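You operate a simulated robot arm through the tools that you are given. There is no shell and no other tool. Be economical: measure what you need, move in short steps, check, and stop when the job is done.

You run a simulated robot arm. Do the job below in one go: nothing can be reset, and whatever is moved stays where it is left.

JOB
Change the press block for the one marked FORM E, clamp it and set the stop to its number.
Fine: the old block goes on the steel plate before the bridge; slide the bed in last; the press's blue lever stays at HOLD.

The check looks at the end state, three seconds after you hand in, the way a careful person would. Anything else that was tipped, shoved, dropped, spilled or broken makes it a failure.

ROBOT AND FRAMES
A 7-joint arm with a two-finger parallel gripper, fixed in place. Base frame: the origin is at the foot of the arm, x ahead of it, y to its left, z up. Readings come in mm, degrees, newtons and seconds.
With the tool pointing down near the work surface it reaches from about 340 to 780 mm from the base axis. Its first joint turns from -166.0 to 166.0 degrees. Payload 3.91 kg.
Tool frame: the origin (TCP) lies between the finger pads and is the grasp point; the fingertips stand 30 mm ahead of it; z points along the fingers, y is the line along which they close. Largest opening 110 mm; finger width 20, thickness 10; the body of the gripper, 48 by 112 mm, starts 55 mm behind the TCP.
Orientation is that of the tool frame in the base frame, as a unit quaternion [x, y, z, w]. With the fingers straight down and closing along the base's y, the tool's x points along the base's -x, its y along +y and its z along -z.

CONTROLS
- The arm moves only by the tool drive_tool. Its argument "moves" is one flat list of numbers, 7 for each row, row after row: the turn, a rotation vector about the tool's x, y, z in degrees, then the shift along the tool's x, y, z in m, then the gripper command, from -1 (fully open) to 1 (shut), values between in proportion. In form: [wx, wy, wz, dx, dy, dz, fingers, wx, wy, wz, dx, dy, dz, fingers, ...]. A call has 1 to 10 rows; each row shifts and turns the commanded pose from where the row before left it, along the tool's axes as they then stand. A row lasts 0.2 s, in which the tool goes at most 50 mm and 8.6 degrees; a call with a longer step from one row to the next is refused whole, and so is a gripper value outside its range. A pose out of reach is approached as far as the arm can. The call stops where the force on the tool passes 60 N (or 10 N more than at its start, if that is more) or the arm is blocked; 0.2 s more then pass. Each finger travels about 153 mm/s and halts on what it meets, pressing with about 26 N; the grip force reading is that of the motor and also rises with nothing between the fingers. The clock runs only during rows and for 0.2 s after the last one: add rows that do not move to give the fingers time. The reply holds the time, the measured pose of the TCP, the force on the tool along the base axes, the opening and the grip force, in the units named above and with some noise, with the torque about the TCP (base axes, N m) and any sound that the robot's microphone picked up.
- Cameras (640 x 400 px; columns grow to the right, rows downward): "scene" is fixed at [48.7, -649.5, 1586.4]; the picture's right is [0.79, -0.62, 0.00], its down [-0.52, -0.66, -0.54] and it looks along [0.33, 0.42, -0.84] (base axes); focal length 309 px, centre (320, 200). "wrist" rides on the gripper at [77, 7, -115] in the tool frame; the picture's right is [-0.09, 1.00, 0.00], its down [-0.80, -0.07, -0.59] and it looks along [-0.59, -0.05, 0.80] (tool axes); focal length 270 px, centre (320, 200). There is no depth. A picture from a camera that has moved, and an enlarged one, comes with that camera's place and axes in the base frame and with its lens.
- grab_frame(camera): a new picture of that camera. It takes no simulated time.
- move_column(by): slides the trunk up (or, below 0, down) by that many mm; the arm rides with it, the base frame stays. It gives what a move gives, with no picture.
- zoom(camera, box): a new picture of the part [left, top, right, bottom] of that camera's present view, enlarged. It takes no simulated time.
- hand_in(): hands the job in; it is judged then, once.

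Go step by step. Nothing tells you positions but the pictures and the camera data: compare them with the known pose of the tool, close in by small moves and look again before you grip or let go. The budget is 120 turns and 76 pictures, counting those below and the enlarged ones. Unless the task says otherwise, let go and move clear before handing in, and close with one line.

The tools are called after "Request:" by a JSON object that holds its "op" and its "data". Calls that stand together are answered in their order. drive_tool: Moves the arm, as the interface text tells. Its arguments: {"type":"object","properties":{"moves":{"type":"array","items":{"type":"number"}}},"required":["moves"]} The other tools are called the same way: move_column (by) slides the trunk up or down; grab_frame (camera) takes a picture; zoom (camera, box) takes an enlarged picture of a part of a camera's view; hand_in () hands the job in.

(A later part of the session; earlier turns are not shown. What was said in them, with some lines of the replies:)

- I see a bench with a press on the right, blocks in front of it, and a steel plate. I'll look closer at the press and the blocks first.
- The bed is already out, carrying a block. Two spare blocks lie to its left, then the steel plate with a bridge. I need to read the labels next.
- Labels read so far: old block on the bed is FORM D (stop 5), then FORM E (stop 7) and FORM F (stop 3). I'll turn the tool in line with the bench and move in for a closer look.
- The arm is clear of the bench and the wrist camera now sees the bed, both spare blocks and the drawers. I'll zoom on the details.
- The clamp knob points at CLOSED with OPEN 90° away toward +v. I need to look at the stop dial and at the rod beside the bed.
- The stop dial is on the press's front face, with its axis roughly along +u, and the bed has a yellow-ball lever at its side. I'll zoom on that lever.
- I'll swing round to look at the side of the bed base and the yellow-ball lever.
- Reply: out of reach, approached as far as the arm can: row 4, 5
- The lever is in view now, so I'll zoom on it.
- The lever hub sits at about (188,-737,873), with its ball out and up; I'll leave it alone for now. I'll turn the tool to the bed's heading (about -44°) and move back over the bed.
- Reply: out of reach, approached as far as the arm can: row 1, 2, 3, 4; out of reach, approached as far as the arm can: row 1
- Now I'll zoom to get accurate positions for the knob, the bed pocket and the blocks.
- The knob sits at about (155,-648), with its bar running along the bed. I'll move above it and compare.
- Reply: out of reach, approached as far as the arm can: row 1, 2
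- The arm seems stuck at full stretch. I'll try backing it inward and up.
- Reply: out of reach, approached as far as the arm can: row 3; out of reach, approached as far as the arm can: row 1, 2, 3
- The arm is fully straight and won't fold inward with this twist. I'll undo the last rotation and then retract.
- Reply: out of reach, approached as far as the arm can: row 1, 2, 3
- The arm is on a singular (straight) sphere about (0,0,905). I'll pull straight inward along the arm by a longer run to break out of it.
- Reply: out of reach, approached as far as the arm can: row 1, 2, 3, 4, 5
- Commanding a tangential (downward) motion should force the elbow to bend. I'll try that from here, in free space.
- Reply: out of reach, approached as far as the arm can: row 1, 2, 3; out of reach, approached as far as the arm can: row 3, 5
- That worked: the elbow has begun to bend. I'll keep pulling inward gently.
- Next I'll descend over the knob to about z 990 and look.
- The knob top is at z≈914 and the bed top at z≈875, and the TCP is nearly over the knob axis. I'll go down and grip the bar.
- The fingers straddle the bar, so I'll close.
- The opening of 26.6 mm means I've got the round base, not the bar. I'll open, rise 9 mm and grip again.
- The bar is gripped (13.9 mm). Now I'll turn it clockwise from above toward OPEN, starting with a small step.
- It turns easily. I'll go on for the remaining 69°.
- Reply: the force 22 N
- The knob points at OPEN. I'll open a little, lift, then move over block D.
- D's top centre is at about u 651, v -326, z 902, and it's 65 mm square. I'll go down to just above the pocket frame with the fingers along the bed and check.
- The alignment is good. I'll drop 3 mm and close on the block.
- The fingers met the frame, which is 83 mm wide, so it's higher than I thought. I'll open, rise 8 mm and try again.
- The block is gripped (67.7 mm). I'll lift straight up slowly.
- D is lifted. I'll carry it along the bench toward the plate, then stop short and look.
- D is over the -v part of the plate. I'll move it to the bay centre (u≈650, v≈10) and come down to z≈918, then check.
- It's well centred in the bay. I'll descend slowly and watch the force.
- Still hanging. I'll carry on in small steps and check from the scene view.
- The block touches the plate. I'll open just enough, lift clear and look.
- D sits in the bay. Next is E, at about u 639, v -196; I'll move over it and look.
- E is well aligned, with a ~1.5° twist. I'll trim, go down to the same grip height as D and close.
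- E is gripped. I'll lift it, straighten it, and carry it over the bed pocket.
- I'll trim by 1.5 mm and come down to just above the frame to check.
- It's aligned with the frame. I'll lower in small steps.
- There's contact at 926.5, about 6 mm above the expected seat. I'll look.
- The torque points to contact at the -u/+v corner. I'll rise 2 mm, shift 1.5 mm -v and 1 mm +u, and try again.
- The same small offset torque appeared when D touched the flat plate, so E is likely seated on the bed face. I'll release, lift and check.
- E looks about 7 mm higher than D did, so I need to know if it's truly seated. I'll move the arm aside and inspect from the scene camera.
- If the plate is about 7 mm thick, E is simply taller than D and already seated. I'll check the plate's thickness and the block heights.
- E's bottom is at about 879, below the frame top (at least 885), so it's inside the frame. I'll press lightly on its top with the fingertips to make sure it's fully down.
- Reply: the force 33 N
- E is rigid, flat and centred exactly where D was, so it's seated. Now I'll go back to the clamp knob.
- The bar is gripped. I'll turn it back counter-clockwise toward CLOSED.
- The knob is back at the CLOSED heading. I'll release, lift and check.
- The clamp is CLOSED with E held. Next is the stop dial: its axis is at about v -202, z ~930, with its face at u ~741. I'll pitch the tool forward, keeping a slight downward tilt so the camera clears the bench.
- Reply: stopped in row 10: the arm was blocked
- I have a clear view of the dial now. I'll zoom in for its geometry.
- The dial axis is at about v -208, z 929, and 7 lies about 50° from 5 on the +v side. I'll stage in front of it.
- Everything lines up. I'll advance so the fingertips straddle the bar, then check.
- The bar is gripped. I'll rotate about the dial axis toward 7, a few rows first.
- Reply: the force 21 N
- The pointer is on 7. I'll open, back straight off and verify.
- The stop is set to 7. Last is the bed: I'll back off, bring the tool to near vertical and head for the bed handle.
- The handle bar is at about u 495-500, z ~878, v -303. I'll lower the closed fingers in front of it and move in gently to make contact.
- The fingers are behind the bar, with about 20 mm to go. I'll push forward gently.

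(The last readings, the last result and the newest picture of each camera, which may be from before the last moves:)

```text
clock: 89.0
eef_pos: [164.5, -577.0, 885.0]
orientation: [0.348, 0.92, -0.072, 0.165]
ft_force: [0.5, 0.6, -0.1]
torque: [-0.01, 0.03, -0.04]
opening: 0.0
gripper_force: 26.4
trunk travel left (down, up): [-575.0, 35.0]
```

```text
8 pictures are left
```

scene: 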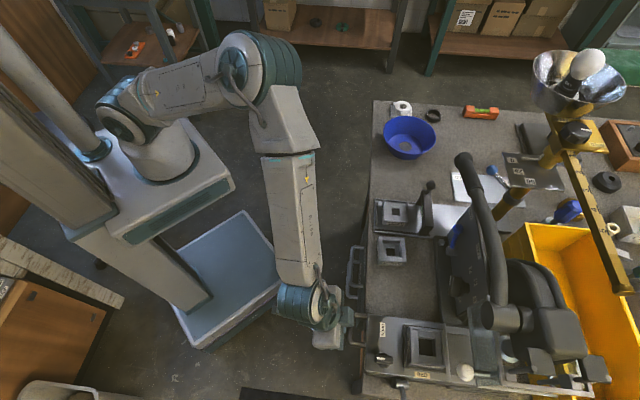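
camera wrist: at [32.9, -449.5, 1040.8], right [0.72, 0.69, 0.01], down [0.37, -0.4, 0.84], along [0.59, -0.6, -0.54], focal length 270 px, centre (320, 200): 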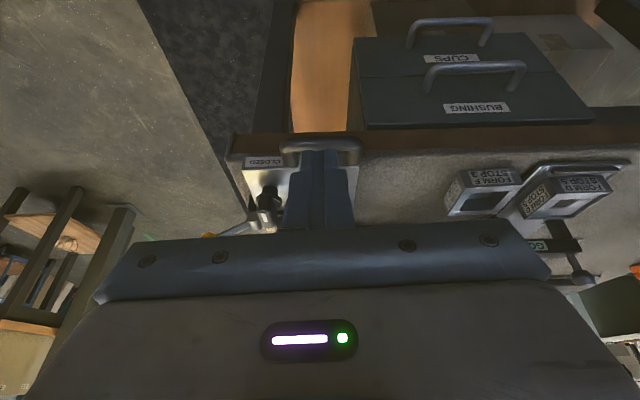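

The bed is sliding freely; it's already about 40 mm in. I'll continue slowly.

Request:
{"op": "drive_tool", "data": {"moves": [0, 0, 0, -0.0075, 0, 0.003, 1, 0, 0, 0, -0.0075, 0, 0.003, 1, 0, 0, 0, -0.0075, 0, 0.003, 1, 0, 0, 0, -0.0075, 0, 0.003, 1, 0, 0, 0, -0.0075, 0, 0.003, 1, 0, 0, 0, -0.0075, 0, 0.003, 1, 0, 0, 0, -0.0075, 0, 0.003, 1, 0, 0, 0, -0.0075, 0, 0.003, 1, 0, 0, 0, 0, 0, 0, 1]}}

Request:
{"op": "zoom", "data": {"camera": "scene", "box": [340, 300, 560, 400]}}

```text
clock: 90.6
eef_pos: [195.5, -605.2, 882.5]
orientation: [0.35, 0.921, -0.069, 0.157]
ft_force: [-19.2, 23.9, 22.9]
torque: [0.2, 0.22, 0.04]
opening: 0.0
gripper_force: 26.2
trunk travel left (down, up): [-575.0, 35.0]
stopped in row 8: the force on the tool passed its limit (the readings are from after the stop); the commanded pose is now the measured one
```

```text
2.91 times, centred on (450, 350) of scene
camera zoom: at [48.7, -649.5, 1586.4], right [0.79, -0.62, 0.0], down [-0.52, -0.66, -0.54], along [0.33, 0.42, -0.84], focal length 900 px, centre (-58, -236)
```

zoom: 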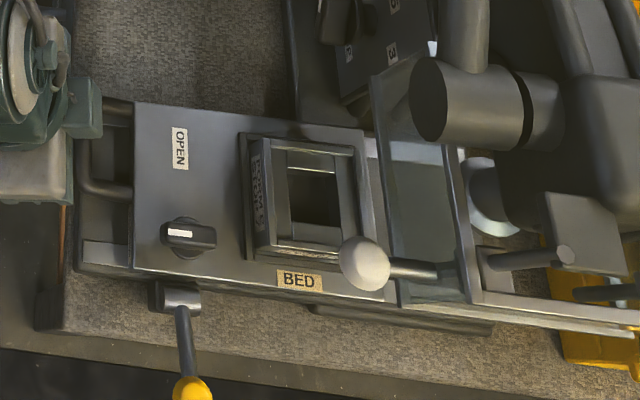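

The bed stopped partway, and the upward force suggests my fingertips caught the rail base under the handle. I'll look closely.

Request:
{"op": "zoom", "data": {"camera": "scene", "box": [340, 305, 420, 385]}}

```text
5.00 times, centred on (380, 345) of scene
camera zoom: at [48.7, -649.5, 1586.4], right [0.79, -0.62, 0.0], down [-0.52, -0.66, -0.54], along [0.33, 0.42, -0.84], focal length 1547 px, centre (20, -525)
```

zoom: 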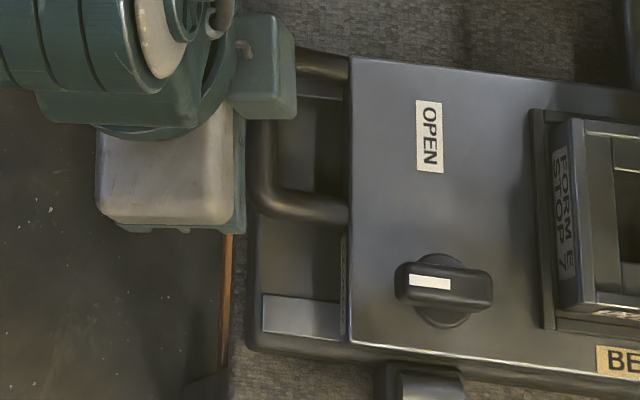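

Confirmed: the rail base starts right below the handle bar. I'll back off slightly, raise the fingertips about 14 mm and push on.

Request:
{"op": "drive_tool", "data": {"moves": [0, 0, 0, 0.0075, 0, -0.0028, 1, 0, 0, 0, -0.005, 0, -0.0131, 1, 0, 0, 0, 0, 0, 0, 1, 0, 0, 0, -0.0075, 0, 0.0028, 1, 0, 0, 0, -0.0075, 0, 0.0028, 1, 0, 0, 0, -0.0075, 0, 0.0028, 1, 0, 0, 0, 0, 0, 0, 1]}}

```text
clock: 92.2
eef_pos: [210.1, -619.0, 891.1]
orientation: [0.35, 0.921, -0.068, 0.158]
ft_force: [-3.4, 1.3, 5.0]
torque: [0.12, 0.04, 0.06]
opening: 0.0
gripper_force: 26.2
trunk travel left (down, up): [-575.0, 35.0]
```

Request:
{"op": "drive_tool", "data": {"moves": [0, 0, 0, -0.001, 0, -0.003, 1, 0, 0, 0, -0.0075, 0, 0.0026, 1, 0, 0, 0, -0.0075, 0, 0.0026, 1, 0, 0, 0, -0.0075, 0, 0.0026, 1, 0, 0, 0, -0.0075, 0, 0.0026, 1, 0, 0, 0, -0.0075, 0, 0.0026, 1, 0, 0, 0, 0, 0, 0, 1]}}

Request:
{"op": "zoom", "data": {"camera": "scene", "box": [340, 300, 560, 400]}}

```text
clock: 93.8
eef_pos: [241.2, -645.8, 896.4]
orientation: [0.349, 0.921, -0.067, 0.158]
ft_force: [-0.9, 0.7, -0.1]
torque: [0.02, -0.02, -0.01]
opening: 0.0
gripper_force: 25.9
trunk travel left (down, up): [-575.0, 35.0]
```

```text
2.91 times, centred on (450, 350) of scene
camera zoom: at [48.7, -649.5, 1586.4], right [0.79, -0.62, 0.0], down [-0.52, -0.66, -0.54], along [0.33, 0.42, -0.84], focal length 900 px, centre (-58, -236)
```

zoom: 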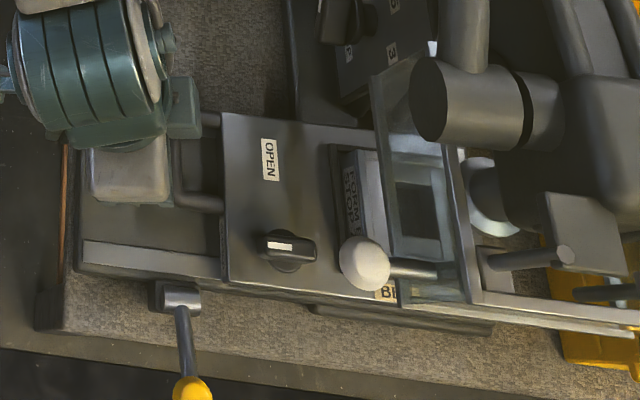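

The bed is passing under the guard and the knob stays clear of the ball so far. I'll push on in slow steps.

Request:
{"op": "drive_tool", "data": {"moves": [0, 0, 0, -0.006, 0, 0.0022, 1, 0, 0, 0, -0.006, 0, 0.0022, 1, 0, 0, 0, -0.006, 0, 0.0022, 1, 0, 0, 0, -0.006, 0, 0.0022, 1, 0, 0, 0, 0, 0, 0, 1]}}

Request:
{"op": "drive_tool", "data": {"moves": [0, 0, 0, -0.005, 0, 0.0018, 1, 0, 0, 0, -0.005, 0, 0.0018, 1, 0, 0, 0, 0, 0, 0, 1]}}

Request:
{"op": "zoom", "data": {"camera": "scene", "box": [370, 300, 530, 400]}}

```text
clock: 94.9
eef_pos: [250.8, -653.6, 891.7]
orientation: [0.354, 0.921, -0.062, 0.149]
ft_force: [-17.5, 16.9, 5.7]
torque: [0.51, 0.36, 0.08]
opening: 0.0
gripper_force: 25.7
trunk travel left (down, up): [-575.0, 35.0]
stopped in row 5: the force on the tool passed its limit (the readings are from after the stop); the commanded pose is now the measured one
```

```text
clock: 95.4
eef_pos: [250.1, -656.3, 891.1]
orientation: [0.355, 0.922, -0.059, 0.144]
ft_force: [-20.4, 25.7, 21.0]
torque: [0.5, 0.65, -0.13]
opening: 0.2
gripper_force: 26.3
trunk travel left (down, up): [-575.0, 35.0]
stopped in row 2: the force on the tool passed its limit (the readings are from after the stop); the commanded pose is now the measured one
```

```text
4.00 times, centred on (450, 350) of scene
camera zoom: at [48.7, -649.5, 1586.4], right [0.79, -0.62, 0.0], down [-0.52, -0.66, -0.54], along [0.33, 0.42, -0.84], focal length 1237 px, centre (-200, -400)
```

zoom: 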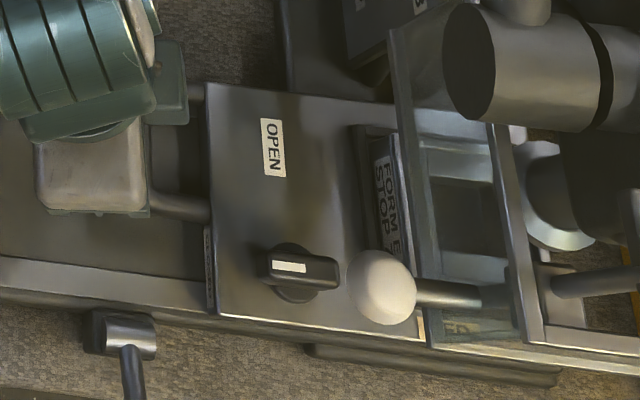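

The bed came to a firm stop with E at u≈808, right under the ram (u≈803), so it's fully in. I'll back the fingers off and up.

Request:
{"op": "drive_tool", "data": {"moves": [0, 0, 0, 0.019, 0, -0.006, 1, 0, 0, 0, 0.028, 0, -0.009, 1, 0, 0, 0, 0.01, 0, -0.03, 1, 0, 0, 0, 0.01, 0, -0.04, 1, 0, 0, 0, 0.03, 0, -0.03, 1, 0, 0, 0, 0.04, 0, 0, 1, 0, 0, 0, 0.04, 0, 0, 1, 0, 0, 0, 0.04, 0, 0, 1, 0, 0, 0, 0, 0, 0, 1]}}

Request:
{"op": "zoom", "data": {"camera": "scene", "box": [370, 300, 530, 400]}}

```text
clock: 97.4
eef_pos: [77.1, -494.4, 932.6]
orientation: [0.354, 0.922, -0.058, 0.146]
ft_force: [-0.2, 0.4, -0.2]
torque: [0.04, -0.03, -0.02]
opening: 0.0
gripper_force: 26.1
trunk travel left (down, up): [-575.0, 35.0]
```

```text
4.00 times, centred on (450, 350) of scene
camera zoom: at [48.7, -649.5, 1586.4], right [0.79, -0.62, 0.0], down [-0.52, -0.66, -0.54], along [0.33, 0.42, -0.84], focal length 1237 px, centre (-200, -400)
```

zoom: 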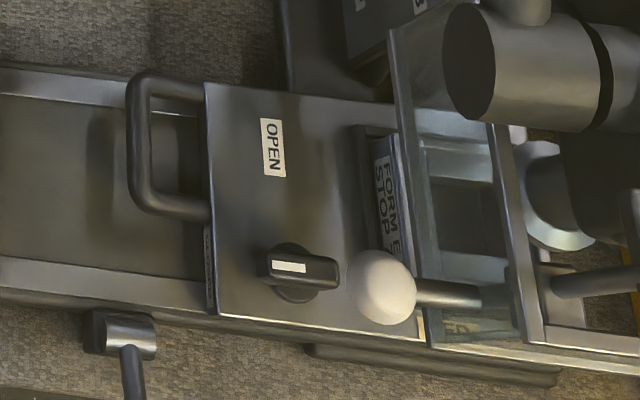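

The bed stayed put. To be sure the stop was the bed's own end stop and not my fingertips dragging on the base, I'll push once more with the tips a little higher.

Request:
{"op": "drive_tool", "data": {"moves": [0, 0, 0, -0.0328, 0, 0.017, 1, 0, 0, 0, -0.0328, 0, 0.017, 1, 0, 0, 0, -0.0328, 0, 0.017, 1, 0, 0, 0, -0.0328, 0, 0.017, 1, 0, 0, 0, -0.0328, 0, 0.017, 1, 0, 0, 0, -0.0328, 0, 0.017, 1, 0, 0, 0, 0, 0, 0, 1]}}

Request:
{"op": "drive_tool", "data": {"moves": [0, 0, 0, -0.0057, 0, 0.0019, 1, 0, 0, 0, -0.0057, 0, 0.0019, 1, 0, 0, 0, -0.0057, 0, 0.0017, 1, 0, 0, 0, 0, 0, 0, 1]}}

```text
clock: 99.0
eef_pos: [241.0, -639.7, 891.9]
orientation: [0.354, 0.922, -0.058, 0.145]
ft_force: [-1.8, 2.1, 3.5]
torque: [0.05, 0.05, -0.04]
opening: 0.0
gripper_force: 25.5
trunk travel left (down, up): [-575.0, 35.0]
```

```text
clock: 100.0
eef_pos: [253.7, -653.9, 891.7]
orientation: [0.354, 0.922, -0.058, 0.144]
ft_force: [-3.6, 9.4, -0.8]
torque: [0.13, 0.01, 0.03]
opening: 0.0
gripper_force: 25.8
trunk travel left (down, up): [-575.0, 35.0]
```

Request:
{"op": "drive_tool", "data": {"moves": [0, 0, 0, 0.004, 0, -0.006, 1, 0, 0, 0, -0.0057, 0, 0.0017, 1, 0, 0, 0, -0.0057, 0, 0.0017, 1, 0, 0, 0, -0.0038, 0, 0.0012, 1, 0, 0, 0, 0, 0, 0, 1]}}

```text
clock: 100.9
eef_pos: [250.9, -654.9, 894.0]
orientation: [0.357, 0.922, -0.052, 0.137]
ft_force: [-15.1, 15.6, 0.8]
torque: [0.04, 0.28, -0.1]
opening: 0.4
gripper_force: 25.7
trunk travel left (down, up): [-575.0, 35.0]
stopped in row 4: the force on the tool passed its limit (the readings are from after the stop); the commanded pose is now the measured one
```

There's a firm horizontal stop at the same place with no vertical load, so the bed is at its end stop. I'll retract and take a last look.

Request:
{"op": "drive_tool", "data": {"moves": [0, 0, 0, 0.019, 0, -0.006, 1, 0, 0, 0, 0.028, 0, -0.009, 1, 0, 0, 0, 0.01, 0, -0.03, 1, 0, 0, 0, 0.01, 0, -0.04, 1, 0, 0, 0, 0.03, 0, -0.04, 1, 0, 0, 0, 0.04, 0, -0.02, 1, 0, 0, 0, 0.04, 0, 0, 1, 0, 0, 0, 0.04, 0, 0, 1, 0, 0, 0, 0, 0, 0, 1]}}

Request:
{"op": "zoom", "data": {"camera": "scene", "box": [340, 160, 640, 400]}}

```text
clock: 102.9
eef_pos: [69.0, -490.3, 970.4]
orientation: [0.355, 0.923, -0.054, 0.139]
ft_force: [-0.1, 0.1, 0.2]
torque: [-0.02, -0.04, 0.03]
opening: 0.0
gripper_force: 25.8
trunk travel left (down, up): [-575.0, 35.0]
```

```text
1.67 times, centred on (490, 280) of scene
camera zoom: at [48.7, -649.5, 1586.4], right [0.79, -0.62, 0.0], down [-0.52, -0.66, -0.54], along [0.33, 0.42, -0.84], focal length 516 px, centre (37, 67)
```

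zoom: 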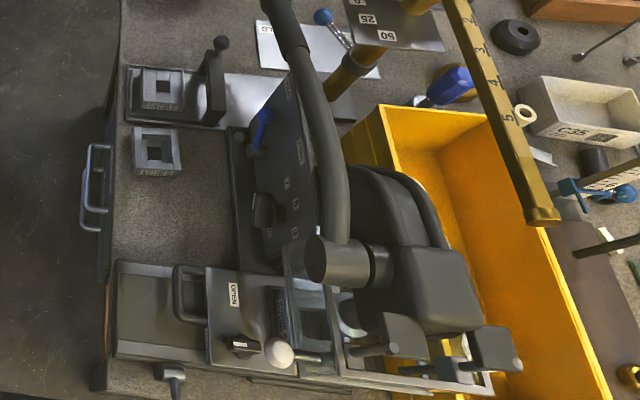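

D is on the plate before the bridge, E is clamped in the bed, the stop is at 7, the blue lever was not touched, and the bed is in. I'm handing in.

Request:
{"op": "hand_in", "data": {}}

```text
The job is handed in.
```

I changed the press block to FORM E, clamped it (knob at CLOSED) and set the stop to 7. The old FORM D block is on the steel plate before the bridge, the blue lever was left at HOLD, and the bed was slid in last to its end stop.
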